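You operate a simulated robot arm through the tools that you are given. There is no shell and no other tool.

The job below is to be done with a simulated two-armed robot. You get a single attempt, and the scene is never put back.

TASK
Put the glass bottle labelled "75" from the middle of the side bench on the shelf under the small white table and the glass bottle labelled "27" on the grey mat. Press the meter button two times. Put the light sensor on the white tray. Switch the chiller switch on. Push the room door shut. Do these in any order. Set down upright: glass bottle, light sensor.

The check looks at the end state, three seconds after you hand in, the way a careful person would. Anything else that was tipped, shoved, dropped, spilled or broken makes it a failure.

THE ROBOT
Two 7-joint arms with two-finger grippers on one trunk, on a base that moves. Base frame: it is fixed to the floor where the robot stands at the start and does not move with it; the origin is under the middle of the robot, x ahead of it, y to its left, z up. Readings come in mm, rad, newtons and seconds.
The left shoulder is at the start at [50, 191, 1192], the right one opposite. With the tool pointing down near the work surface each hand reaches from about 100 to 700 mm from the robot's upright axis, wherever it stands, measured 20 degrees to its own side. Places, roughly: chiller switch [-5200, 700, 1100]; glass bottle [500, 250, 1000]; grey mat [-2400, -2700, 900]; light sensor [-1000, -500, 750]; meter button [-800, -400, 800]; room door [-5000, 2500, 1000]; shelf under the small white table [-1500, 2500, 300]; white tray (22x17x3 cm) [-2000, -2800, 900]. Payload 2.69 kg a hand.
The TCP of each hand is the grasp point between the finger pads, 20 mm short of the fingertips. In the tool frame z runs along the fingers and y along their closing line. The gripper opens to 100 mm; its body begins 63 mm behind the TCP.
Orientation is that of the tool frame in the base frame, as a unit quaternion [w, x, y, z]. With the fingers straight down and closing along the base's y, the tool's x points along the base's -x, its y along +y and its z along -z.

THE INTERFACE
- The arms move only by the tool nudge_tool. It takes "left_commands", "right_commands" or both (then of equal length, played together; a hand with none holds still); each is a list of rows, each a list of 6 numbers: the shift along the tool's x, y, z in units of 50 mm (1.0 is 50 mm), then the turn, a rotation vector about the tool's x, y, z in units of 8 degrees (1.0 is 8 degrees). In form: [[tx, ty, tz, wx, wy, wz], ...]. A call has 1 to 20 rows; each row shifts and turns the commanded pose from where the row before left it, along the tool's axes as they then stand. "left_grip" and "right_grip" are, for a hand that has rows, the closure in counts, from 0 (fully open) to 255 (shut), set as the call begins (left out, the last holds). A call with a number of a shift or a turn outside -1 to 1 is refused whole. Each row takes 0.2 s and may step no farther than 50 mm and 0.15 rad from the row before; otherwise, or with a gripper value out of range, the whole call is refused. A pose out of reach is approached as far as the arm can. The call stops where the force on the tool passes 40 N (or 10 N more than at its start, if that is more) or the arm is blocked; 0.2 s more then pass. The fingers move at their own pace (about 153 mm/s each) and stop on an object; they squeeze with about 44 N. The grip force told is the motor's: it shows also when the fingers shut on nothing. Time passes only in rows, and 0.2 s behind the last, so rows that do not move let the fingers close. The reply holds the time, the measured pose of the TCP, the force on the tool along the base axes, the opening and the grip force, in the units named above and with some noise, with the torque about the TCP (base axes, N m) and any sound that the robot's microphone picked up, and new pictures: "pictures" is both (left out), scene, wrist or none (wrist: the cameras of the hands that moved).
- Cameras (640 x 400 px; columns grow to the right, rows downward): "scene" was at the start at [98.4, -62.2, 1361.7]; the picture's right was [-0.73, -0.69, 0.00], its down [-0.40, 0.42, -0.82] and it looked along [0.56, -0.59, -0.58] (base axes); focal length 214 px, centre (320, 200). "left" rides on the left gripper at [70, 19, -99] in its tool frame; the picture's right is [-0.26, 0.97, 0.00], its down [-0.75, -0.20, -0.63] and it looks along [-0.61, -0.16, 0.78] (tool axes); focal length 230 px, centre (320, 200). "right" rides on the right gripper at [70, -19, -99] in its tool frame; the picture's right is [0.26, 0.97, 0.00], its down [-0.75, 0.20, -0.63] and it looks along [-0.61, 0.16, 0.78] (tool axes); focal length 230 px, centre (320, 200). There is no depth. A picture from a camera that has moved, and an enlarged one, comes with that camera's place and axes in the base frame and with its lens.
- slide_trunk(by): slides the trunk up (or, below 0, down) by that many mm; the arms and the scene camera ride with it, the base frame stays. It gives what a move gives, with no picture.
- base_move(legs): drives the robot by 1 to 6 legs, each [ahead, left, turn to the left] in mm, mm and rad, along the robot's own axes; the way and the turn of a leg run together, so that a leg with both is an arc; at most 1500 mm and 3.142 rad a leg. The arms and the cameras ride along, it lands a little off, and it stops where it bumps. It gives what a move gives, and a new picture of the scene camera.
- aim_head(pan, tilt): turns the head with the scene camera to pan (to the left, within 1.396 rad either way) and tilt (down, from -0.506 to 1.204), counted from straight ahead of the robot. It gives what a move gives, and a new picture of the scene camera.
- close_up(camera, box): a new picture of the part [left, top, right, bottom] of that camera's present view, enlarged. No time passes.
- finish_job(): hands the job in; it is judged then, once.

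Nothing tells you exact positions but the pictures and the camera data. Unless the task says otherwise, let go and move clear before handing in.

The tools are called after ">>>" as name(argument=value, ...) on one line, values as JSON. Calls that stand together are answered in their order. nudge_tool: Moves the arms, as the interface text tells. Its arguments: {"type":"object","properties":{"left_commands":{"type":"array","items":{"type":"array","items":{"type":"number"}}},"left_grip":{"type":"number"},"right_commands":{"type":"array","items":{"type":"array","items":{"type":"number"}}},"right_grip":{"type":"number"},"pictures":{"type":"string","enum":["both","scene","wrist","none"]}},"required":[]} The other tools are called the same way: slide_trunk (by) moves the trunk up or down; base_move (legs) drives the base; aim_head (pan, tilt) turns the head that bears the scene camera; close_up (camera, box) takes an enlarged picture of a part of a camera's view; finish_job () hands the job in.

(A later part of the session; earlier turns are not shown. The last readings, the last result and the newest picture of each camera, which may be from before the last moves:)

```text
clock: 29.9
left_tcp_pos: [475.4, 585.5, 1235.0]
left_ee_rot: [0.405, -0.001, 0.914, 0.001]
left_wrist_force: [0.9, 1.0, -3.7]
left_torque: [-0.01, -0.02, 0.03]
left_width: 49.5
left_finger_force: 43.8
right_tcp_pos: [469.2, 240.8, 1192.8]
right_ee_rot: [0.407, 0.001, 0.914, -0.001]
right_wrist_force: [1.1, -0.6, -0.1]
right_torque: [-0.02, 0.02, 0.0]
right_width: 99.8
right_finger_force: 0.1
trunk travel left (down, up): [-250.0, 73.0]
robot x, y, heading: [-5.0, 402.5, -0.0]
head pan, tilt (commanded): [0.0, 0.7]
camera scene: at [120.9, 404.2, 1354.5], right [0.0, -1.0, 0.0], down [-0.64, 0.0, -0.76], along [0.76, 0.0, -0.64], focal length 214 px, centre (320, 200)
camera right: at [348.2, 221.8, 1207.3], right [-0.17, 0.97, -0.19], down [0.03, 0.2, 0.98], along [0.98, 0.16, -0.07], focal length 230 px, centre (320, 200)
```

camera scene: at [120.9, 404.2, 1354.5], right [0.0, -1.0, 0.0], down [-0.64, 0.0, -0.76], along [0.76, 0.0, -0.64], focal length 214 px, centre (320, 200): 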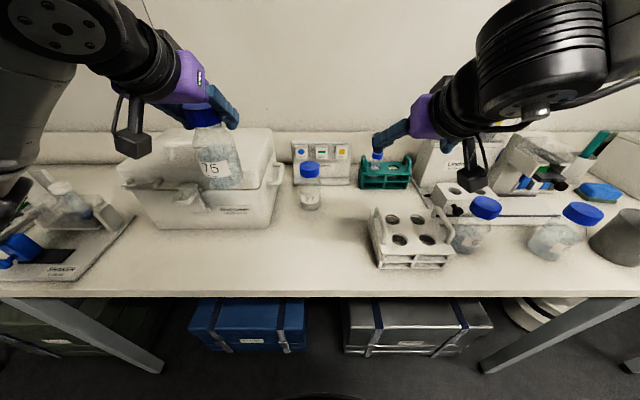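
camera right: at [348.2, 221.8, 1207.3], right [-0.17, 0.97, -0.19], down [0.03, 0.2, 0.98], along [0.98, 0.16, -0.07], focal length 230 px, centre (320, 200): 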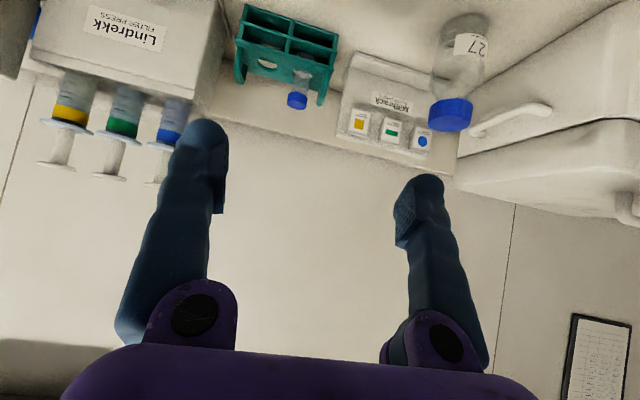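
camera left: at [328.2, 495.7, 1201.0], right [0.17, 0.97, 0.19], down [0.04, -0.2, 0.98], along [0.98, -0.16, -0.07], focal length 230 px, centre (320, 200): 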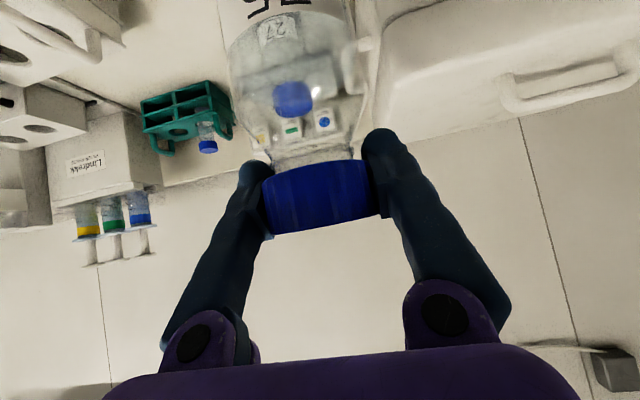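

>>> close_up(camera="scene", box=[240, 120, 400, 220])

>>> close_up(camera="right", box=[380, 0, 620, 150])

```text
4.00 times, centred on (320, 170) of scene
camera zoom: at [120.9, 404.2, 1354.5], right [0.0, -1.0, 0.0], down [-0.64, 0.0, -0.76], along [0.76, 0.0, -0.64], focal length 858 px, centre (320, 320)
```

zoom: 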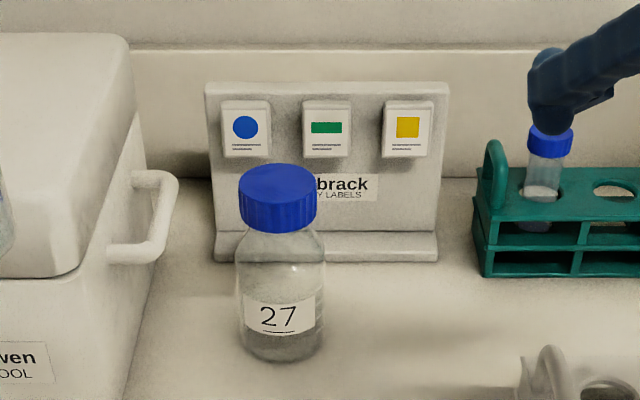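

```text
2.67 times, centred on (500, 75) of right
camera zoom: at [348.2, 221.8, 1207.3], right [-0.17, 0.97, -0.19], down [0.03, 0.2, 0.98], along [0.98, 0.16, -0.07], focal length 614 px, centre (-160, 533)
```

zoom: 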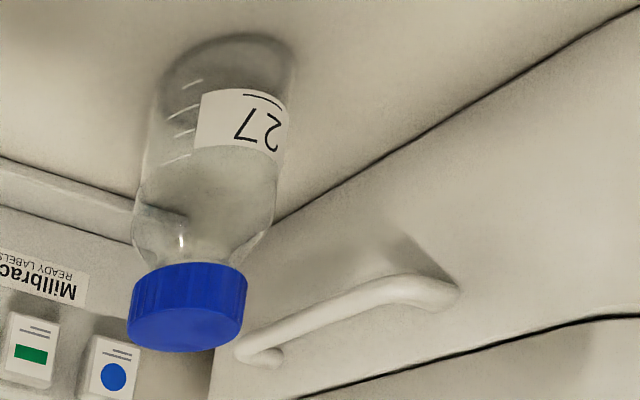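

The Mistrowen box handle is close to the left side of bottle 27, so I'll yaw the right hand about 56° left. That way the fingers straddle the cap clear of the handle.

>>> nudge_tool(right_commands=[[-0.272, 0.665, 0.623, 0, 0, 0], [-0.272, 0.665, 0.623, 0, 0, 0], [-0.272, 0.665, 0.623, 0, 0, 0], [-0.272, 0.665, 0.623, 0, 0, 0], [0, 0, 0, -0.743, 0, -0.669], [0, 0, 0, -0.743, 0, -0.669], [0, 0, 0, -0.743, 0, -0.669], [0, 0, 0, -0.743, 0, -0.669], [0, 0, 0, -0.743, 0, -0.669], [0, 0, 0, -0.743, 0, -0.669], [0, 0, 0, -0.743, 0, -0.669], [0, 0, 0, 0, 0, 0]], right_grip=61)

```text
clock: 32.5
left_tcp_pos: [473.1, 585.0, 1235.9]
left_ee_rot: [0.406, 0.0, 0.914, 0.0]
left_wrist_force: [-0.2, 0.1, -4.4]
left_torque: [-0.01, -0.03, 0.0]
left_width: 49.4
left_finger_force: 44.3
right_tcp_pos: [510.5, 298.8, 1177.7]
right_ee_rot: [0.359, -0.423, 0.81, 0.187]
right_wrist_force: [-0.2, 0.1, 0.5]
right_torque: [-0.04, 0.04, 0.0]
right_width: 76.1
right_finger_force: 0.0
right hand out of reach, approached as far as the arm can: row 2, 3, 4, 11
trunk travel left (down, up): [-250.0, 73.0]
robot x, y, heading: [-2.4, 397.4, 0.002]
head pan, tilt (commanded): [0.0, 0.7]
camera scene: at [119.8, 404.8, 1354.7], right [0.0, -1.0, 0.0], down [-0.64, 0.0, -0.77], along [0.77, 0.0, -0.64], focal length 214 px, centre (320, 200)
camera right: at [456.6, 189.7, 1192.6], right [-0.89, 0.41, -0.19], down [-0.14, 0.15, 0.98], along [0.43, 0.9, -0.07], focal length 230 px, centre (320, 200)
```

scene: 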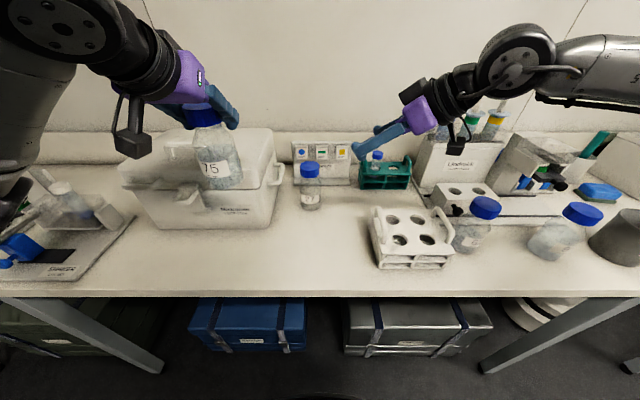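
right: 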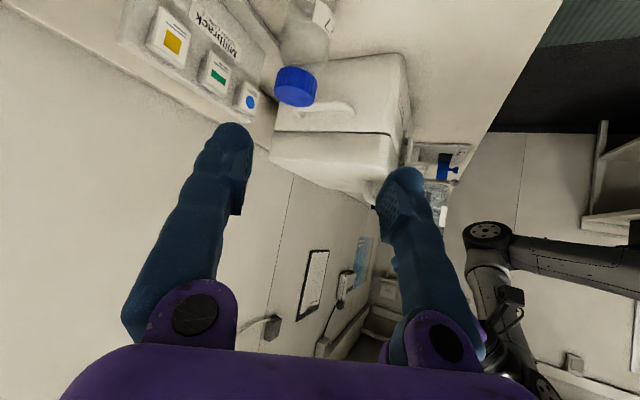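

>>> nudge_tool(right_commands=[[-0.139, -0.195, 0.877, 0, 0, 0], [-0.139, -0.195, 0.877, 0, 0, 0], [-0.139, -0.195, 0.877, 0, 0, 0], [0, 0, 0, 0, 0, 0]])

```text
clock: 33.5
left_tcp_pos: [473.9, 585.3, 1234.6]
left_ee_rot: [0.406, 0.0, 0.914, 0.001]
left_wrist_force: [-0.7, -0.1, -4.1]
left_torque: [-0.03, -0.01, 0.02]
left_width: 49.4
left_finger_force: 44.0
right_tcp_pos: [575.2, 364.0, 1106.1]
right_ee_rot: [0.362, -0.426, 0.808, 0.187]
right_wrist_force: [-0.4, 0.2, 0.6]
right_torque: [0.0, 0.01, 0.0]
right_width: 76.2
right_finger_force: 0.0
right hand out of reach, approached as far as the arm can: row 2, 3
trunk travel left (down, up): [-250.0, 73.0]
robot x, y, heading: [-4.2, 403.5, 0.002]
head pan, tilt (commanded): [0.0, 0.7]
camera scene: at [120.5, 404.5, 1354.6], right [0.0, -1.0, 0.0], down [-0.64, 0.0, -0.76], along [0.76, 0.0, -0.64], focal length 214 px, centre (320, 200)
camera right: at [521.9, 254.4, 1121.0], right [-0.89, 0.4, -0.2], down [-0.15, 0.14, 0.98], along [0.42, 0.9, -0.07], focal length 230 px, centre (320, 200)
```

scene: 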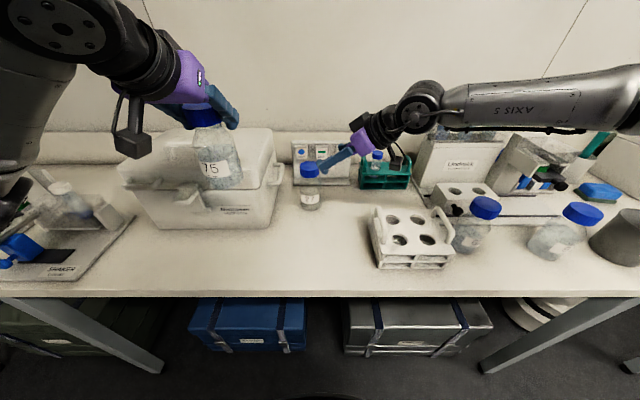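
right: 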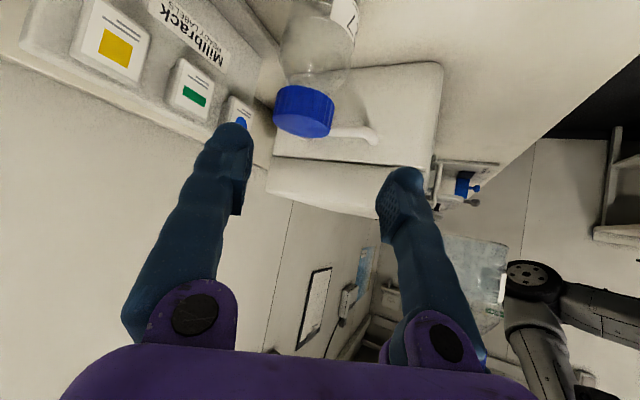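

>>> nudge_tool(left_commands=[[0.045, 0, -0.498, 0, 0, 0], [0.045, 0, -0.498, 0, 0, 0]], right_commands=[[0, 0, -0.6, 0, 0, 0], [0, 0, -0.6, 0, 0, 0]], pictures="none")

>>> base_move(legs=[[0, 110, 0], [45, 0, 0]])

```text
clock: 34.0
left_tcp_pos: [433.1, 584.3, 1265.6]
left_ee_rot: [0.406, 0.0, 0.914, 0.001]
left_wrist_force: [-0.1, -0.9, -3.1]
left_torque: [0.02, -0.04, 0.0]
left_width: 49.3
left_finger_force: 44.1
right_tcp_pos: [545.4, 328.7, 1147.3]
right_ee_rot: [0.361, -0.427, 0.808, 0.188]
right_wrist_force: [0.4, 0.2, -0.4]
right_torque: [-0.03, -0.01, -0.02]
right_width: 75.9
right_finger_force: 0.0
right hand out of reach, approached as far as the arm can: row 2
trunk travel left (down, up): [-250.0, 73.0]
robot x, y, heading: [-3.2, 405.1, -0.003]
head pan, tilt (commanded): [0.0, 0.7]
```

```text
clock: 36.2
left_tcp_pos: [478.4, 692.9, 1265.9]
left_ee_rot: [0.405, 0.0, 0.914, 0.0]
left_wrist_force: [1.1, 0.1, -4.6]
left_torque: [-0.01, -0.05, -0.04]
left_width: 49.2
left_finger_force: 43.9
right_tcp_pos: [591.4, 437.5, 1145.8]
right_ee_rot: [0.36, -0.426, 0.808, 0.188]
right_wrist_force: [0.5, 0.4, -0.5]
right_torque: [0.01, 0.04, 0.02]
right_width: 76.2
right_finger_force: 0.0
trunk travel left (down, up): [-250.0, 73.0]
robot x, y, heading: [41.2, 508.7, -0.002]
head pan, tilt (commanded): [0.0, 0.7]
camera scene: at [165.8, 513.3, 1354.4], right [0.0, -1.0, 0.0], down [-0.65, 0.0, -0.76], along [0.76, 0.0, -0.65], focal length 214 px, centre (320, 200)
```

scene: 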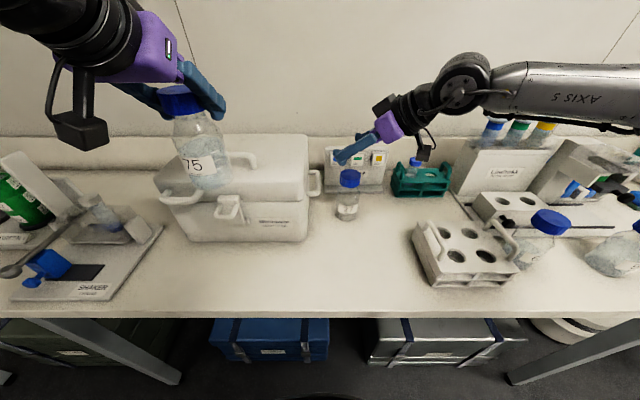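

>>> nudge_tool(right_commands=[[0.612, -0.42, -0.095, 0, 0, 0], [0.612, -0.42, -0.095, 0, 0, 0], [0, 0, 0, 0, 0, 0]])

```text
clock: 37.0
left_tcp_pos: [477.4, 694.3, 1265.6]
left_ee_rot: [0.405, 0.0, 0.914, 0.001]
left_wrist_force: [0.7, 1.0, -3.6]
left_torque: [0.0, -0.03, 0.01]
left_width: 49.0
left_finger_force: 44.1
right_tcp_pos: [570.9, 401.0, 1102.5]
right_ee_rot: [0.362, -0.424, 0.809, 0.185]
right_wrist_force: [0.0, 0.0, 0.4]
right_torque: [0.01, 0.02, -0.01]
right_width: 76.1
right_finger_force: 0.1
right hand out of reach, approached as far as the arm can: row 1, 2
trunk travel left (down, up): [-250.0, 73.0]
robot x, y, heading: [42.8, 512.4, 0.001]
head pan, tilt (commanded): [0.0, 0.7]
camera scene: at [164.5, 513.4, 1354.6], right [0.0, -1.0, 0.0], down [-0.64, 0.0, -0.76], along [0.76, 0.0, -0.64], focal length 214 px, centre (320, 200)
camera right: at [516.7, 291.9, 1116.6], right [-0.89, 0.41, -0.2], down [-0.15, 0.15, 0.98], along [0.43, 0.9, -0.07], focal length 230 px, centre (320, 200)
```

scene: 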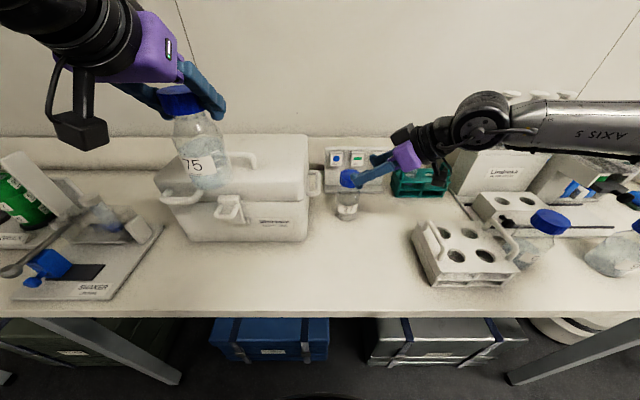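
right: 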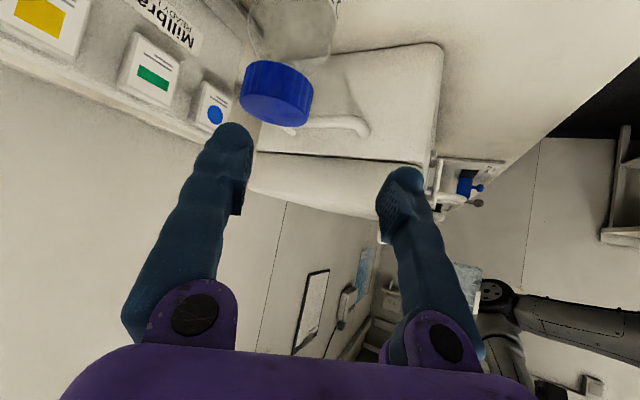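

>>> nudge_tool(right_commands=[[0, 0, 0, 0.743, 0, 0.669], [0, 0, 0, 0.743, 0, 0.669], [-0.112, -0.336, 0.364, 0, 0, 0], [0, 0, 0, 0, 0, 0]], right_grip=82)

```text
clock: 38.0
left_tcp_pos: [476.6, 693.1, 1266.6]
left_ee_rot: [0.407, -0.001, 0.914, 0.001]
left_wrist_force: [0.1, -0.5, -4.4]
left_torque: [-0.01, -0.01, 0.0]
left_width: 49.4
left_finger_force: 43.4
right_tcp_pos: [596.7, 397.6, 1093.4]
right_ee_rot: [0.383, -0.311, 0.859, 0.136]
right_wrist_force: [-0.9, 0.6, 0.1]
right_torque: [-0.02, 0.03, -0.01]
right_width: 67.8
right_finger_force: 0.2
trunk travel left (down, up): [-250.0, 73.0]
robot x, y, heading: [41.3, 511.2, -0.004]
head pan, tilt (commanded): [0.0, 0.7]
camera scene: at [164.1, 512.9, 1354.6], right [0.0, -1.0, 0.0], down [-0.64, 0.0, -0.77], along [0.77, 0.0, -0.64], focal length 214 px, centre (320, 200)
camera right: at [514.4, 306.7, 1108.4], right [-0.75, 0.63, -0.2], down [-0.1, 0.18, 0.98], along [0.65, 0.75, -0.07], focal length 230 px, centre (320, 200)
```

scene: 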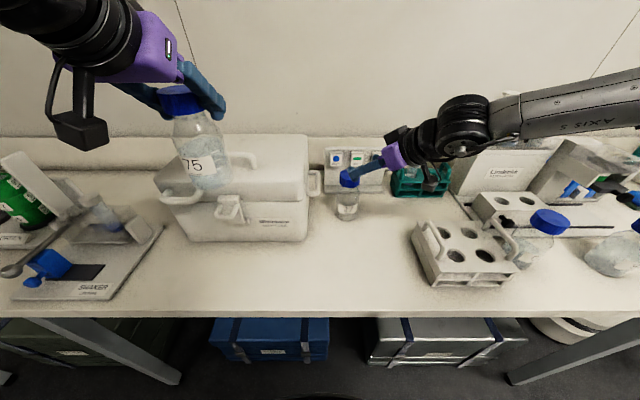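
right: 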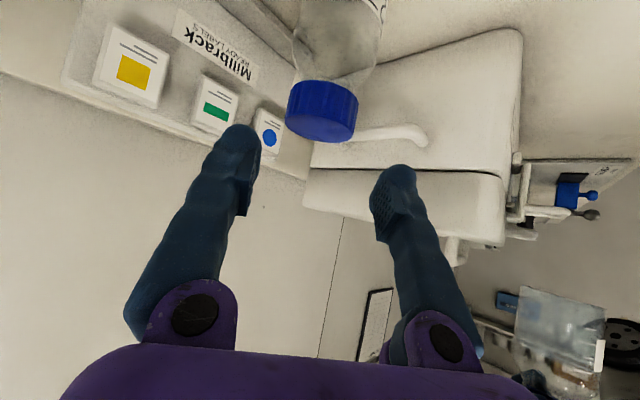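

>>> nudge_tool(right_commands=[[0.094, -0.01, 0.723, 0, 0, 0], [0, 0, 0, 0, 0, 0]], pictures="wrist")

>>> close_up(camera="scene", box=[270, 120, 430, 220])

```text
clock: 38.6
left_tcp_pos: [478.1, 693.3, 1266.3]
left_ee_rot: [0.407, 0.0, 0.914, 0.001]
left_wrist_force: [0.1, 0.0, -3.9]
left_torque: [0.03, -0.06, -0.02]
left_width: 49.2
left_finger_force: 43.8
right_tcp_pos: [613.9, 412.3, 1067.6]
right_ee_rot: [0.384, -0.311, 0.859, 0.138]
right_wrist_force: [-0.6, 0.6, -0.1]
right_torque: [0.0, 0.01, 0.02]
right_width: 68.0
right_finger_force: 0.0
trunk travel left (down, up): [-250.0, 73.0]
robot x, y, heading: [40.5, 515.4, -0.006]
head pan, tilt (commanded): [0.0, 0.7]
camera right: at [532.3, 321.6, 1082.7], right [-0.75, 0.63, -0.19], down [-0.1, 0.18, 0.98], along [0.66, 0.75, -0.07], focal length 230 px, centre (320, 200)
```

right: 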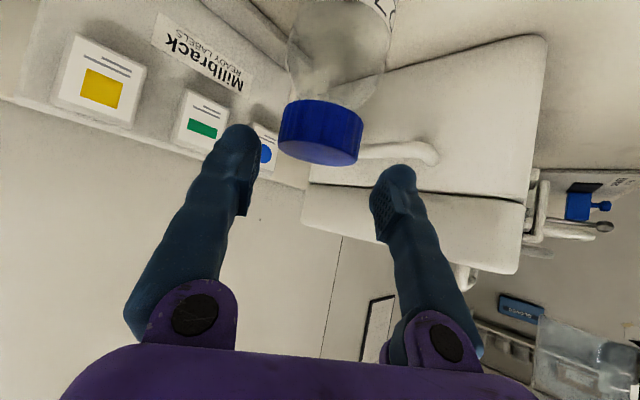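

```text
4.00 times, centred on (350, 170) of scene
camera zoom: at [163.7, 512.6, 1354.7], right [0.0, -1.0, 0.0], down [-0.64, 0.0, -0.77], along [0.77, 0.0, -0.64], focal length 858 px, centre (200, 320)
```

zoom: 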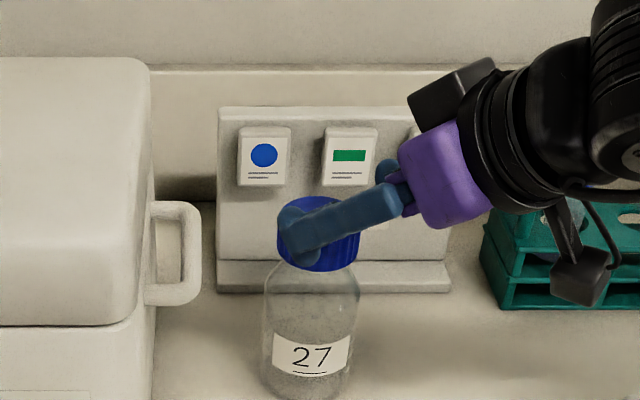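

>>> nudge_tool(right_commands=[[0.15, -0.07, 0.7, 0, 0, 0], [0, 0, 0, 0, 0, 0]], pictures="wrist")

>>> close_up(camera="scene", box=[270, 120, 430, 220])

```text
clock: 39.2
left_tcp_pos: [476.9, 694.0, 1266.6]
left_ee_rot: [0.406, 0.0, 0.914, 0.001]
left_wrist_force: [-0.1, 0.0, -4.3]
left_torque: [-0.05, -0.05, -0.03]
left_width: 49.2
left_finger_force: 44.0
right_tcp_pos: [632.6, 422.9, 1039.6]
right_ee_rot: [0.383, -0.31, 0.859, 0.137]
right_wrist_force: [0.0, -0.2, 0.0]
right_torque: [0.0, 0.0, -0.03]
right_width: 67.8
right_finger_force: 0.0
trunk travel left (down, up): [-250.0, 73.0]
robot x, y, heading: [40.9, 510.9, -0.001]
head pan, tilt (commanded): [0.0, 0.7]
camera right: at [550.7, 332.7, 1053.5], right [-0.75, 0.63, -0.2], down [-0.1, 0.18, 0.98], along [0.65, 0.75, -0.07], focal length 230 px, centre (320, 200)
```

right: 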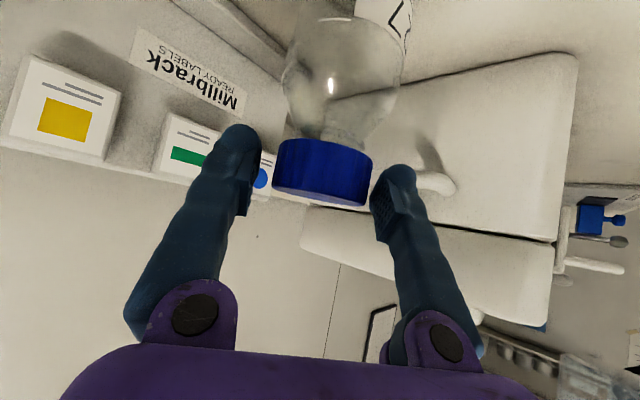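

```text
4.00 times, centred on (350, 170) of scene
camera zoom: at [163.6, 513.3, 1354.7], right [0.0, -1.0, 0.0], down [-0.64, 0.0, -0.77], along [0.77, 0.0, -0.64], focal length 858 px, centre (200, 320)
```

zoom: 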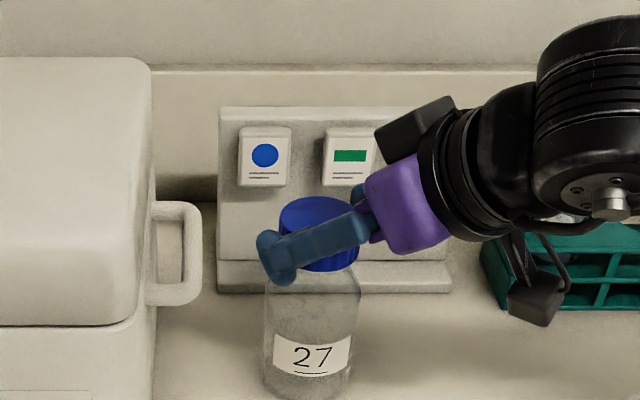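

>>> nudge_tool(right_commands=[[0.07, -0.02, 0.04, 0, 0, 0], [0, 0, 0, 0, 0, 0]], pictures="none")

>>> nudge_tool(right_commands=[[0, 0, 0, 0, 0, 0], [0, 0, 0, 0, 0, 0], [0, 0, 0, 0, 0, 0]], right_grip=255, pictures="wrist")

```text
clock: 39.8
left_tcp_pos: [478.3, 692.9, 1264.9]
left_ee_rot: [0.406, -0.001, 0.914, 0.001]
left_wrist_force: [0.6, 0.0, -4.4]
left_torque: [0.03, -0.01, -0.02]
left_width: 49.3
left_finger_force: 44.0
right_tcp_pos: [634.6, 422.9, 1033.8]
right_ee_rot: [0.383, -0.31, 0.859, 0.137]
right_wrist_force: [0.4, 0.6, -0.6]
right_torque: [0.02, -0.01, 0.01]
right_width: 68.0
right_finger_force: 0.1
trunk travel left (down, up): [-250.0, 73.0]
robot x, y, heading: [45.4, 511.3, -0.0]
head pan, tilt (commanded): [0.0, 0.7]
```

```text
clock: 40.6
left_tcp_pos: [477.4, 693.2, 1265.5]
left_ee_rot: [0.405, 0.0, 0.914, 0.0]
left_wrist_force: [-0.5, 0.3, -4.2]
left_torque: [-0.02, -0.04, -0.04]
left_width: 49.2
left_finger_force: 43.9
right_tcp_pos: [632.6, 422.2, 1034.3]
right_ee_rot: [0.383, -0.311, 0.859, 0.137]
right_wrist_force: [-1.6, 0.5, 0.0]
right_torque: [0.1, 0.08, 0.05]
right_width: 51.3
right_finger_force: 44.1
trunk travel left (down, up): [-250.0, 73.0]
robot x, y, heading: [43.4, 511.4, 0.001]
head pan, tilt (commanded): [0.0, 0.7]
camera right: at [551.2, 331.4, 1049.2], right [-0.75, 0.63, -0.19], down [-0.1, 0.18, 0.98], along [0.65, 0.75, -0.07], focal length 230 px, centre (320, 200)
```

right: 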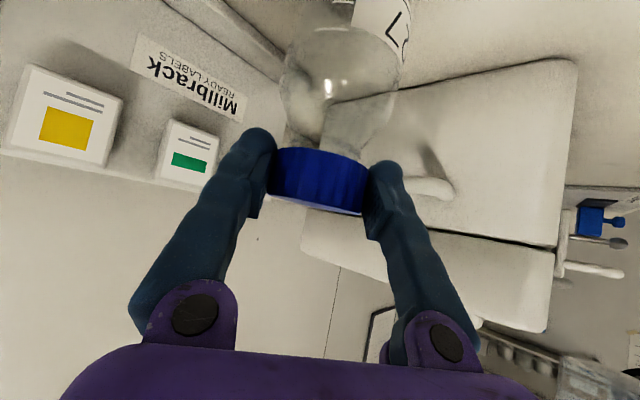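

>>> nudge_tool(right_commands=[[-0.297, 0, -0.268, 0, 0, 0], [-0.297, 0, -0.268, 0, 0, 0], [0, 0, -0.9, 0, 0, 0], [0, 0, -0.9, 0, 0, 0], [0, 0, 0, 0, 0, 0]])

```text
clock: 41.8
left_tcp_pos: [478.6, 694.3, 1265.1]
left_ee_rot: [0.406, 0.0, 0.914, 0.001]
left_wrist_force: [-0.1, 0.7, -4.0]
left_torque: [-0.01, -0.06, 0.03]
left_width: 49.4
left_finger_force: 43.9
right_tcp_pos: [580.8, 378.9, 1134.0]
right_ee_rot: [0.382, -0.31, 0.86, 0.137]
right_wrist_force: [-0.6, 1.1, -2.5]
right_torque: [-0.04, 0.01, 0.01]
right_width: 51.3
right_finger_force: 44.3
trunk travel left (down, up): [-250.0, 73.0]
robot x, y, heading: [43.5, 510.9, -0.001]
head pan, tilt (commanded): [0.0, 0.7]
camera scene: at [165.5, 513.5, 1354.4], right [0.0, -1.0, 0.0], down [-0.65, 0.0, -0.76], along [0.76, 0.0, -0.65], focal length 214 px, centre (320, 200)
camera right: at [499.5, 287.9, 1148.4], right [-0.75, 0.63, -0.19], down [-0.1, 0.18, 0.98], along [0.65, 0.75, -0.07], focal length 230 px, centre (320, 200)
```

scene: 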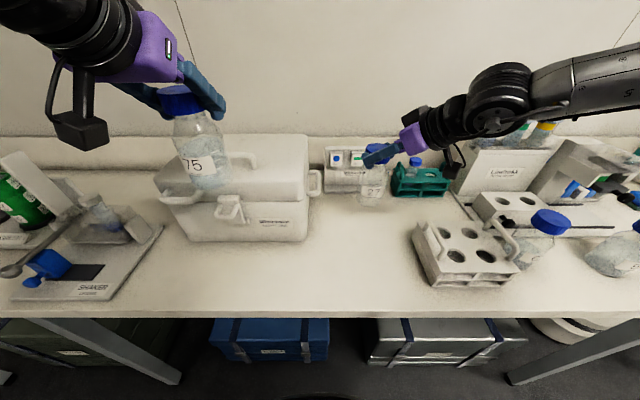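
right: 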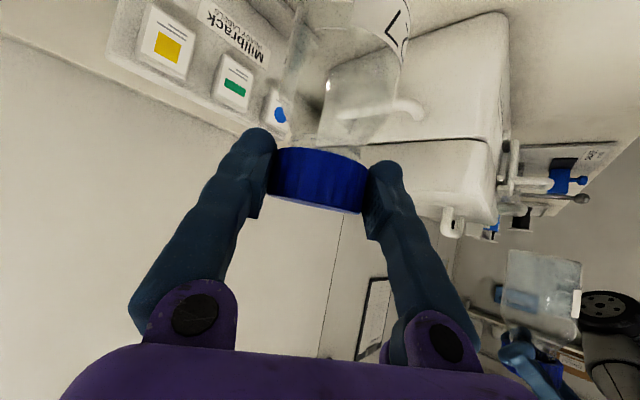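

>>> nudge_tool(right_commands=[[0.121, 0.408, -0.833, 0, 0, 0], [0.121, 0.408, -0.833, 0, 0, 0], [0.121, 0.408, -0.833, 0, 0, 0], [0, 0, 0, 0, 0, 0]], pictures="scene")

```text
clock: 42.8
left_tcp_pos: [479.4, 693.5, 1265.7]
left_ee_rot: [0.405, 0.0, 0.914, 0.0]
left_wrist_force: [-0.2, 0.9, -3.9]
left_torque: [-0.02, -0.02, 0.04]
left_width: 49.0
left_finger_force: 44.1
right_tcp_pos: [460.1, 359.7, 1204.9]
right_ee_rot: [0.382, -0.31, 0.86, 0.136]
right_wrist_force: [-0.3, -0.3, -2.5]
right_torque: [-0.03, 0.04, -0.03]
right_width: 51.0
right_finger_force: 44.5
trunk travel left (down, up): [-250.0, 73.0]
robot x, y, heading: [40.9, 513.3, -0.005]
head pan, tilt (commanded): [0.0, 0.7]
camera scene: at [165.8, 513.4, 1354.3], right [0.0, -1.0, 0.0], down [-0.65, 0.0, -0.76], along [0.76, 0.0, -0.65], focal length 214 px, centre (320, 200)
```

scene: 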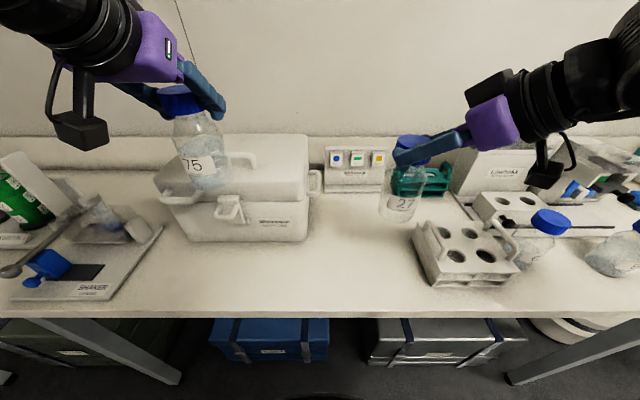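

>>> base_move(legs=[[-400, 0, 0], [0, 0, 1.2]])

>>> aim_head(pan=0.0, tilt=0.3)

>>> aim_head(pan=1.2, tilt=0.3)

```text
clock: 45.3
left_tcp_pos: [86.4, 693.5, 1265.1]
left_ee_rot: [0.405, -0.001, 0.914, 0.002]
left_wrist_force: [0.0, -0.2, -4.7]
left_torque: [-0.02, -0.02, 0.01]
left_width: 48.9
left_finger_force: 44.2
right_tcp_pos: [70.2, 361.1, 1203.7]
right_ee_rot: [0.382, -0.311, 0.86, 0.137]
right_wrist_force: [0.2, 1.0, -1.9]
right_torque: [-0.01, 0.02, 0.02]
right_width: 51.2
right_finger_force: 44.2
trunk travel left (down, up): [-250.0, 73.0]
robot x, y, heading: [-352.6, 509.6, 0.001]
head pan, tilt (commanded): [0.0, 0.7]
stopped in leg 1: the robot was blocked; the commanded pose is now the measured one
camera scene: at [-226.0, 512.8, 1354.4], right [0.0, -1.0, 0.0], down [-0.65, 0.0, -0.76], along [0.76, 0.0, -0.65], focal length 214 px, centre (320, 200)
```

scene: 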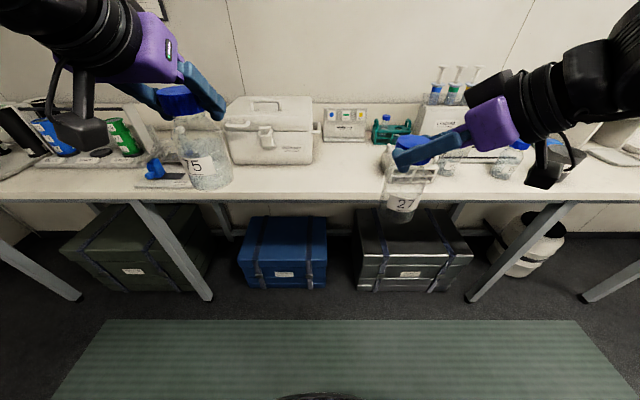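

```text
clock: 46.2
left_tcp_pos: [86.9, 693.7, 1265.1]
left_ee_rot: [0.405, -0.001, 0.914, 0.003]
left_wrist_force: [0.1, 0.3, -4.3]
left_torque: [-0.02, 0.0, -0.02]
left_width: 49.2
left_finger_force: 44.1
right_tcp_pos: [67.8, 361.9, 1204.0]
right_ee_rot: [0.383, -0.311, 0.859, 0.137]
right_wrist_force: [-1.1, -0.5, -2.9]
right_torque: [0.01, -0.01, -0.01]
right_width: 50.9
right_finger_force: 44.0
trunk travel left (down, up): [-250.0, 73.0]
robot x, y, heading: [-347.7, 508.5, -0.001]
head pan, tilt (commanded): [0.0, 0.3]
camera scene: at [-218.4, 512.9, 1390.5], right [0.0, -1.0, 0.0], down [-0.3, 0.0, -0.95], along [0.95, 0.0, -0.3], focal length 214 px, centre (320, 200)
```

scene: 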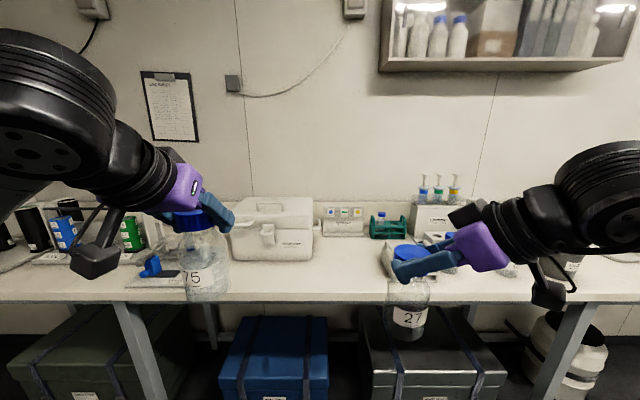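

```text
clock: 47.6
left_tcp_pos: [85.7, 693.3, 1264.8]
left_ee_rot: [0.406, 0.0, 0.914, 0.002]
left_wrist_force: [0.6, 0.5, -3.8]
left_torque: [0.01, -0.01, 0.0]
left_width: 48.9
left_finger_force: 44.0
right_tcp_pos: [69.2, 360.1, 1205.2]
right_ee_rot: [0.382, -0.311, 0.859, 0.137]
right_wrist_force: [-0.2, -0.5, -2.1]
right_torque: [-0.02, 0.04, -0.01]
right_width: 51.4
right_finger_force: 43.8
trunk travel left (down, up): [-250.0, 73.0]
robot x, y, heading: [-349.4, 513.0, 0.002]
head pan, tilt (commanded): [1.201, 0.3]
camera scene: at [-278.3, 599.7, 1390.7], right [0.93, -0.36, 0.0], down [-0.11, -0.28, -0.96], along [0.34, 0.89, -0.3], focal length 214 px, centre (320, 200)
```

scene: 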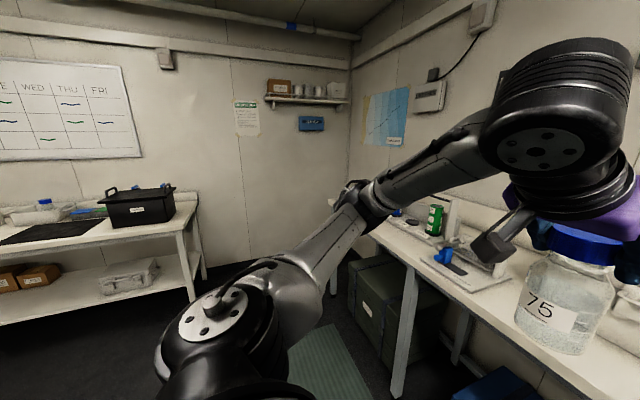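

I bumped something behind me at about x=-350 and stopped at once. I'll pull forward, clear of it, and turn left to look at what's there and at the table.

>>> base_move(legs=[[130, 0, 0]])

>>> base_move(legs=[[0, 0, 0.8]])

>>> aim_head(pan=1.39, tilt=0.45)

```text
clock: 48.9
left_tcp_pos: [215.9, 693.7, 1264.8]
left_ee_rot: [0.405, -0.001, 0.914, 0.002]
left_wrist_force: [0.8, -0.1, -4.7]
left_torque: [0.02, -0.01, 0.01]
left_width: 48.7
left_finger_force: 45.0
right_tcp_pos: [198.5, 360.0, 1204.4]
right_ee_rot: [0.382, -0.311, 0.86, 0.137]
right_wrist_force: [0.3, 0.8, -2.9]
right_torque: [-0.02, 0.05, -0.02]
right_width: 51.2
right_finger_force: 44.2
trunk travel left (down, up): [-250.0, 73.0]
robot x, y, heading: [-221.2, 511.1, 0.002]
head pan, tilt (commanded): [1.201, 0.3]
camera scene: at [-147.0, 599.9, 1390.6], right [0.93, -0.36, 0.0], down [-0.11, -0.28, -0.96], along [0.34, 0.89, -0.3], focal length 214 px, centre (320, 200)
```

scene: 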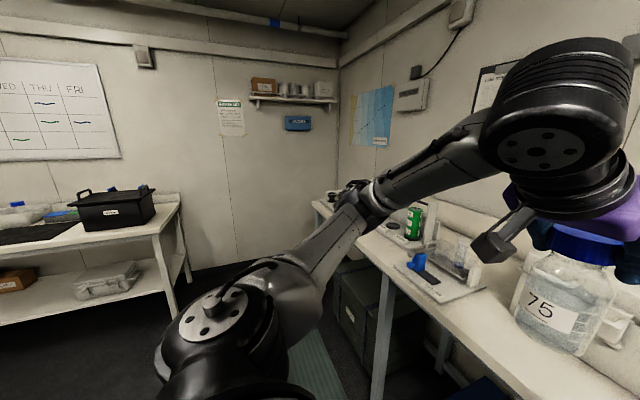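

```text
clock: 51.4
left_tcp_pos: [-51.2, 952.9, 1266.4]
left_ee_rot: [0.372, -0.361, 0.84, 0.162]
left_wrist_force: [-0.6, 0.6, -4.0]
left_torque: [0.01, 0.0, 0.0]
left_width: 49.1
left_finger_force: 43.8
right_tcp_pos: [177.4, 711.0, 1203.9]
right_ee_rot: [0.298, -0.624, 0.668, 0.275]
right_wrist_force: [0.1, -0.6, -2.4]
right_torque: [-0.02, 0.02, 0.0]
right_width: 51.2
right_finger_force: 43.8
trunk travel left (down, up): [-250.0, 73.0]
robot x, y, heading: [-219.2, 510.4, 0.811]
head pan, tilt (commanded): [1.201, 0.3]
camera scene: at [-233.9, 626.6, 1390.6], right [0.9, 0.43, 0.0], down [0.13, -0.27, -0.96], along [-0.41, 0.86, -0.3], focal length 214 px, centre (320, 200)
```

scene: 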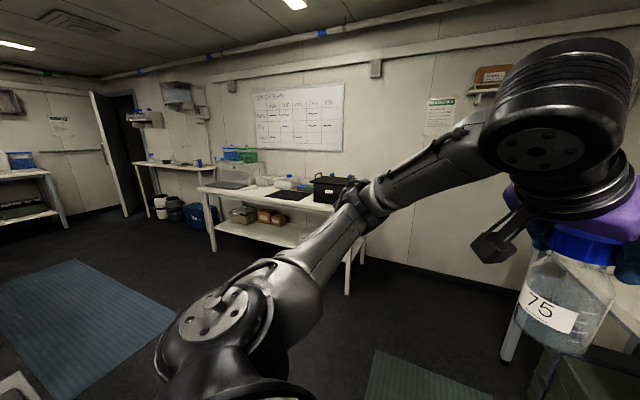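

```text
clock: 52.1
left_tcp_pos: [-50.1, 952.6, 1265.9]
left_ee_rot: [0.372, -0.36, 0.84, 0.16]
left_wrist_force: [-0.2, -0.3, -4.3]
left_torque: [0.02, -0.04, -0.02]
left_width: 49.0
left_finger_force: 43.7
right_tcp_pos: [178.4, 711.0, 1203.9]
right_ee_rot: [0.297, -0.624, 0.667, 0.277]
right_wrist_force: [-0.2, -0.7, -2.5]
right_torque: [-0.03, -0.01, 0.0]
right_width: 51.1
right_finger_force: 43.9
trunk travel left (down, up): [-250.0, 73.0]
robot x, y, heading: [-223.4, 510.6, 0.809]
head pan, tilt (commanded): [1.389, 0.45]
camera scene: at [-248.0, 616.4, 1376.8], right [0.81, 0.59, 0.0], down [0.26, -0.35, -0.9], along [-0.53, 0.73, -0.43], focal length 214 px, centre (320, 200)
```

scene: 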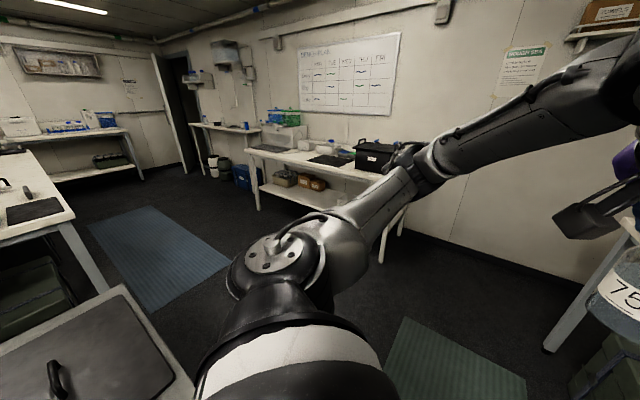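

>>> base_move(legs=[[0, 0, 0.79]])

>>> aim_head(pan=1.39, tilt=0.4)

>>> close_up(camera="scene", box=[0, 80, 320, 280])

>>> aim_head(pan=0.4, tilt=0.4)

```text
clock: 54.6
left_tcp_pos: [-410.1, 942.7, 1266.0]
left_ee_rot: [-0.283, 0.653, -0.64, -0.29]
left_wrist_force: [-0.8, 0.0, -3.9]
left_torque: [0.04, 0.0, -0.03]
left_width: 48.9
left_finger_force: 44.4
right_tcp_pos: [-77.7, 932.9, 1205.0]
right_ee_rot: [-0.17, 0.832, -0.379, -0.369]
right_wrist_force: [0.1, 0.0, -2.1]
right_torque: [-0.01, 0.0, 0.01]
right_width: 50.9
right_finger_force: 43.7
trunk travel left (down, up): [-250.0, 73.0]
robot x, y, heading: [-219.3, 512.1, 1.593]
head pan, tilt (commanded): [1.389, 0.45]
camera scene: at [-313.7, 567.9, 1376.7], right [0.16, 0.99, 0.0], down [0.43, -0.07, -0.9], along [-0.89, 0.14, -0.44], focal length 214 px, centre (320, 200)
```

scene: 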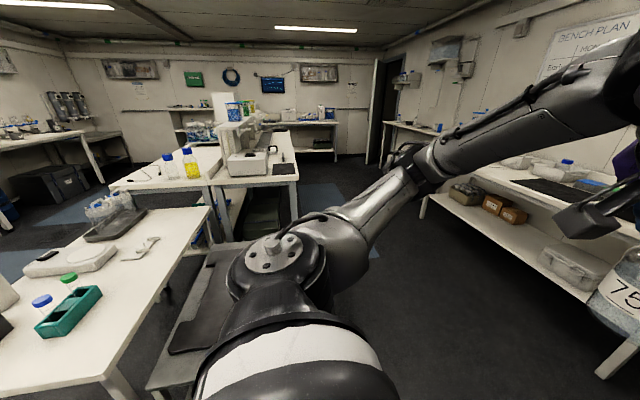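

```text
clock: 55.2
left_tcp_pos: [-410.5, 942.7, 1265.6]
left_ee_rot: [-0.283, 0.652, -0.641, -0.29]
left_wrist_force: [-0.2, 0.6, -3.9]
left_torque: [0.0, -0.01, -0.01]
left_width: 49.1
left_finger_force: 44.2
right_tcp_pos: [-78.3, 931.4, 1204.0]
right_ee_rot: [-0.169, 0.832, -0.379, -0.369]
right_wrist_force: [0.2, 0.2, -2.4]
right_torque: [-0.01, -0.03, 0.01]
right_width: 51.3
right_finger_force: 44.1
trunk travel left (down, up): [-250.0, 73.0]
robot x, y, heading: [-219.8, 509.1, 1.595]
head pan, tilt (commanded): [1.389, 0.4]
camera scene: at [-314.3, 568.0, 1381.4], right [0.16, 0.99, 0.0], down [0.38, -0.06, -0.92], along [-0.91, 0.15, -0.39], focal length 214 px, centre (320, 200)
```

scene: 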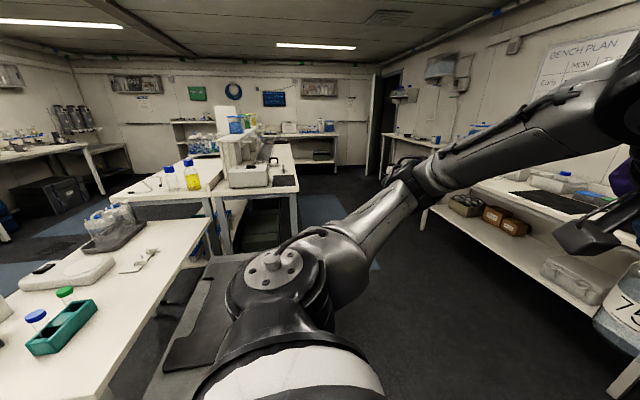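

```text
2.00 times, centred on (160, 180) of scene
camera zoom: at [-314.3, 568.0, 1381.4], right [0.16, 0.99, 0.0], down [0.38, -0.06, -0.92], along [-0.91, 0.15, -0.39], focal length 429 px, centre (640, 240)
```

zoom: 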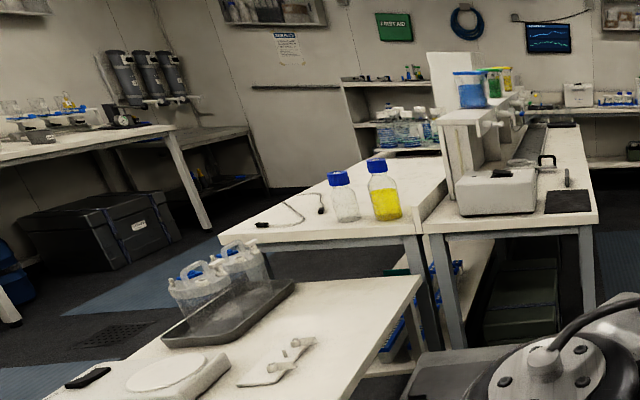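

```text
clock: 56.5
left_tcp_pos: [-410.3, 944.5, 1264.6]
left_ee_rot: [-0.283, 0.652, -0.641, -0.289]
left_wrist_force: [-0.3, 0.2, -4.4]
left_torque: [0.02, 0.01, 0.04]
left_width: 49.3
left_finger_force: 44.1
right_tcp_pos: [-78.3, 932.7, 1205.1]
right_ee_rot: [-0.169, 0.832, -0.38, -0.368]
right_wrist_force: [-1.2, -0.6, -2.8]
right_torque: [-0.01, -0.02, 0.02]
right_width: 51.1
right_finger_force: 43.7
trunk travel left (down, up): [-250.0, 73.0]
robot x, y, heading: [-221.0, 509.2, 1.593]
head pan, tilt (commanded): [0.4, 0.4]
camera scene: at [-260.7, 637.7, 1381.4], right [0.91, 0.41, 0.0], down [0.16, -0.36, -0.92], along [-0.38, 0.84, -0.39], focal length 214 px, centre (320, 200)
```

scene: 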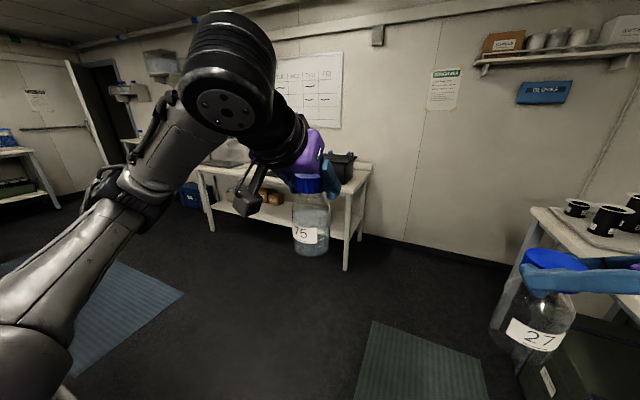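

>>> base_move(legs=[[700, 0, 0]])

>>> aim_head(pan=1.3, tilt=0.5)

```text
clock: 60.3
left_tcp_pos: [-419.8, 1633.8, 1264.9]
left_ee_rot: [-0.284, 0.65, -0.643, -0.288]
left_wrist_force: [0.0, 0.4, -4.9]
left_torque: [0.0, -0.02, 0.03]
left_width: 49.0
left_finger_force: 44.7
right_tcp_pos: [-85.8, 1620.8, 1204.5]
right_ee_rot: [-0.171, 0.83, -0.382, -0.369]
right_wrist_force: [0.4, 0.1, -3.2]
right_torque: [-0.04, 0.0, 0.0]
right_width: 51.1
right_finger_force: 43.6
trunk travel left (down, up): [-250.0, 73.0]
robot x, y, heading: [-232.5, 1201.6, 1.584]
head pan, tilt (commanded): [0.4, 0.4]
camera scene: at [-271.3, 1327.4, 1381.3], right [0.92, 0.4, 0.0], down [0.16, -0.36, -0.92], along [-0.37, 0.84, -0.39], focal length 214 px, centre (320, 200)
```

scene: 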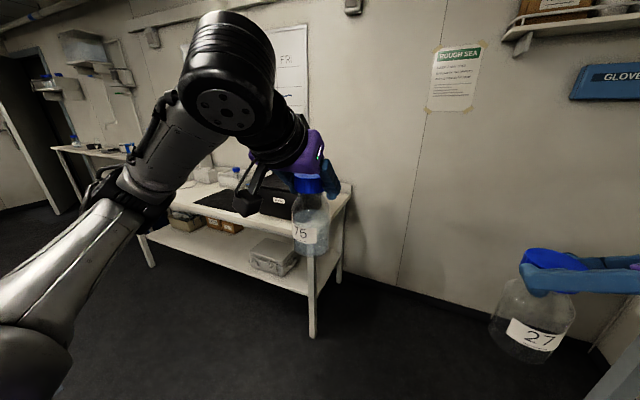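

```text
clock: 61.5
left_tcp_pos: [-419.8, 1634.6, 1264.6]
left_ee_rot: [-0.284, 0.65, -0.642, -0.29]
left_wrist_force: [-0.5, 0.4, -4.9]
left_torque: [-0.01, -0.03, -0.05]
left_width: 49.1
left_finger_force: 44.2
right_tcp_pos: [-86.9, 1620.1, 1204.4]
right_ee_rot: [-0.171, 0.83, -0.383, -0.368]
right_wrist_force: [0.4, 0.4, -1.6]
right_torque: [-0.02, -0.02, -0.03]
right_width: 51.0
right_finger_force: 44.3
trunk travel left (down, up): [-250.0, 73.0]
robot x, y, heading: [-232.8, 1201.3, 1.587]
head pan, tilt (commanded): [1.3, 0.499]
camera scene: at [-322.1, 1265.5, 1372.3], right [0.26, 0.97, 0.0], down [0.46, -0.12, -0.88], along [-0.85, 0.22, -0.48], focal length 214 px, centre (320, 200)
```

scene: 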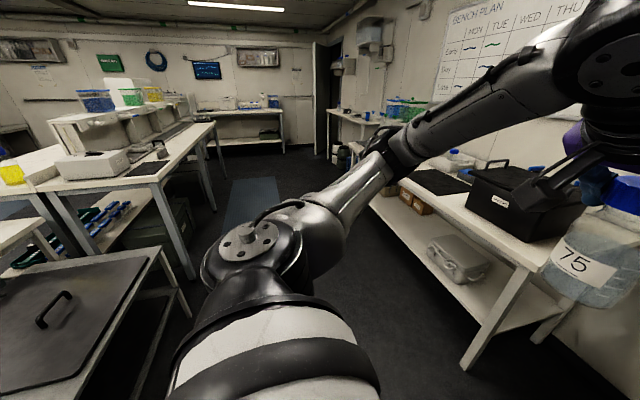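

>>> base_move(legs=[[120, 0, -0.015], [0, 1000, 0]])

>>> aim_head(pan=0.0, tilt=0.6)

```text
clock: 71.4
left_tcp_pos: [-1410.0, 1758.1, 1266.5]
left_ee_rot: [-0.285, 0.647, -0.646, -0.287]
left_wrist_force: [0.3, -1.3, -3.8]
left_torque: [0.01, 0.03, -0.02]
left_width: 48.9
left_finger_force: 44.5
right_tcp_pos: [-1077.2, 1741.7, 1204.9]
right_ee_rot: [-0.174, 0.828, -0.387, -0.367]
right_wrist_force: [0.0, 0.1, -2.7]
right_torque: [-0.05, 0.03, 0.0]
right_width: 50.9
right_finger_force: 43.9
trunk travel left (down, up): [-250.0, 73.0]
robot x, y, heading: [-1231.3, 1323.4, 1.57]
head pan, tilt (commanded): [1.3, 0.499]
camera scene: at [-1317.7, 1388.4, 1372.3], right [0.26, 0.96, 0.0], down [0.46, -0.13, -0.88], along [-0.85, 0.23, -0.48], focal length 214 px, centre (320, 200)
```

scene: 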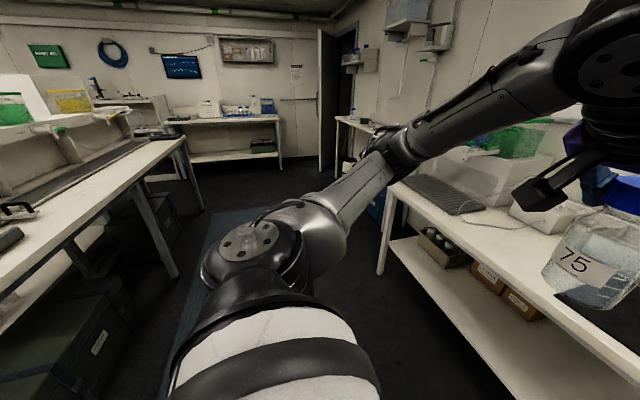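

```text
clock: 72.8
left_tcp_pos: [-1409.5, 1759.1, 1264.4]
left_ee_rot: [-0.285, 0.647, -0.645, -0.288]
left_wrist_force: [0.1, -0.6, -4.5]
left_torque: [0.02, -0.06, -0.01]
left_width: 48.8
left_finger_force: 43.7
right_tcp_pos: [-1077.8, 1740.9, 1204.6]
right_ee_rot: [-0.174, 0.827, -0.388, -0.368]
right_wrist_force: [-0.2, 0.2, -2.3]
right_torque: [-0.01, -0.01, 0.01]
right_width: 50.9
right_finger_force: 44.0
trunk travel left (down, up): [-250.0, 73.0]
robot x, y, heading: [-1229.5, 1321.9, 1.571]
head pan, tilt (commanded): [0.0, 0.6]
camera scene: at [-1230.2, 1452.7, 1363.2], right [1.0, 0.0, 0.0], down [0.0, -0.57, -0.82], along [0.0, 0.82, -0.57], focal length 214 px, centre (320, 200)
```

scene: 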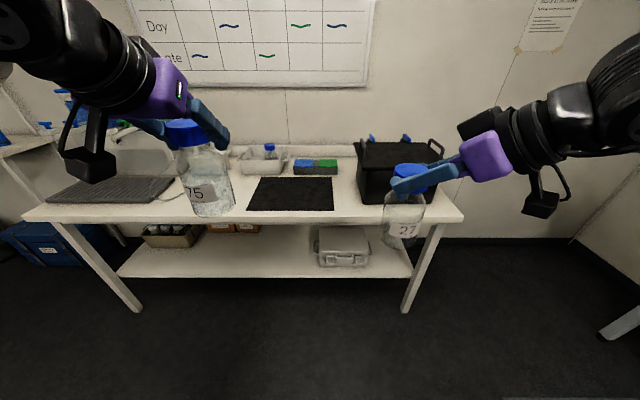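

The small white table has its shelf near z 300, with a clear gap between the brown boxes and the grey case at about x=-1415. I'll lower the left hand here in open space to see how far down it can reach.

>>> nudge_tool(left_commands=[[0.713, 0, 0.642, 0, 0, 0], [0.713, 0, 0.642, 0, 0, 0], [0.713, 0, 0.642, 0, 0, 0], [0.713, 0, 0.642, 0, 0, 0], [0.713, 0, 0.642, 0, 0, 0], [0.713, 0, 0.642, 0, 0, 0], [0.713, 0, 0.642, 0, 0, 0], [0.713, 0, 0.642, 0, 0, 0], [0, 0, 0, 0, 0, 0]], pictures="scene")

```text
clock: 74.8
left_tcp_pos: [-1411.3, 1758.9, 884.5]
left_ee_rot: [0.287, -0.646, 0.647, 0.288]
left_wrist_force: [0.1, 0.8, -3.9]
left_torque: [0.01, -0.03, 0.05]
left_width: 48.7
left_finger_force: 43.8
right_tcp_pos: [-1078.7, 1741.4, 1204.2]
right_ee_rot: [-0.173, 0.828, -0.388, -0.367]
right_wrist_force: [-0.1, -0.6, -2.5]
right_torque: [-0.02, -0.04, -0.02]
right_width: 51.5
right_finger_force: 43.9
trunk travel left (down, up): [-250.0, 73.0]
robot x, y, heading: [-1226.4, 1321.3, 1.575]
head pan, tilt (commanded): [0.0, 0.6]
camera scene: at [-1230.0, 1452.8, 1363.2], right [1.0, 0.0, 0.0], down [0.0, -0.57, -0.82], along [0.0, 0.82, -0.57], focal length 214 px, centre (320, 200)
```

scene: 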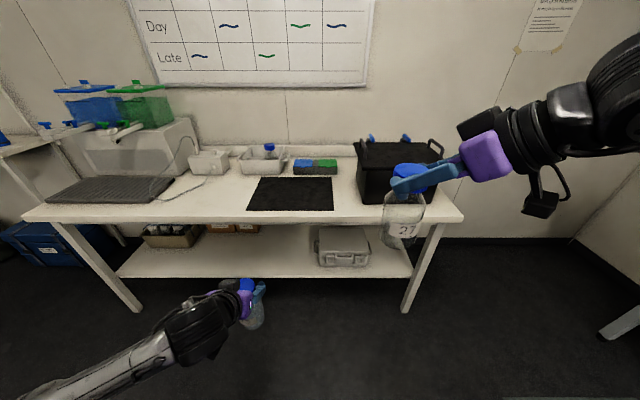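

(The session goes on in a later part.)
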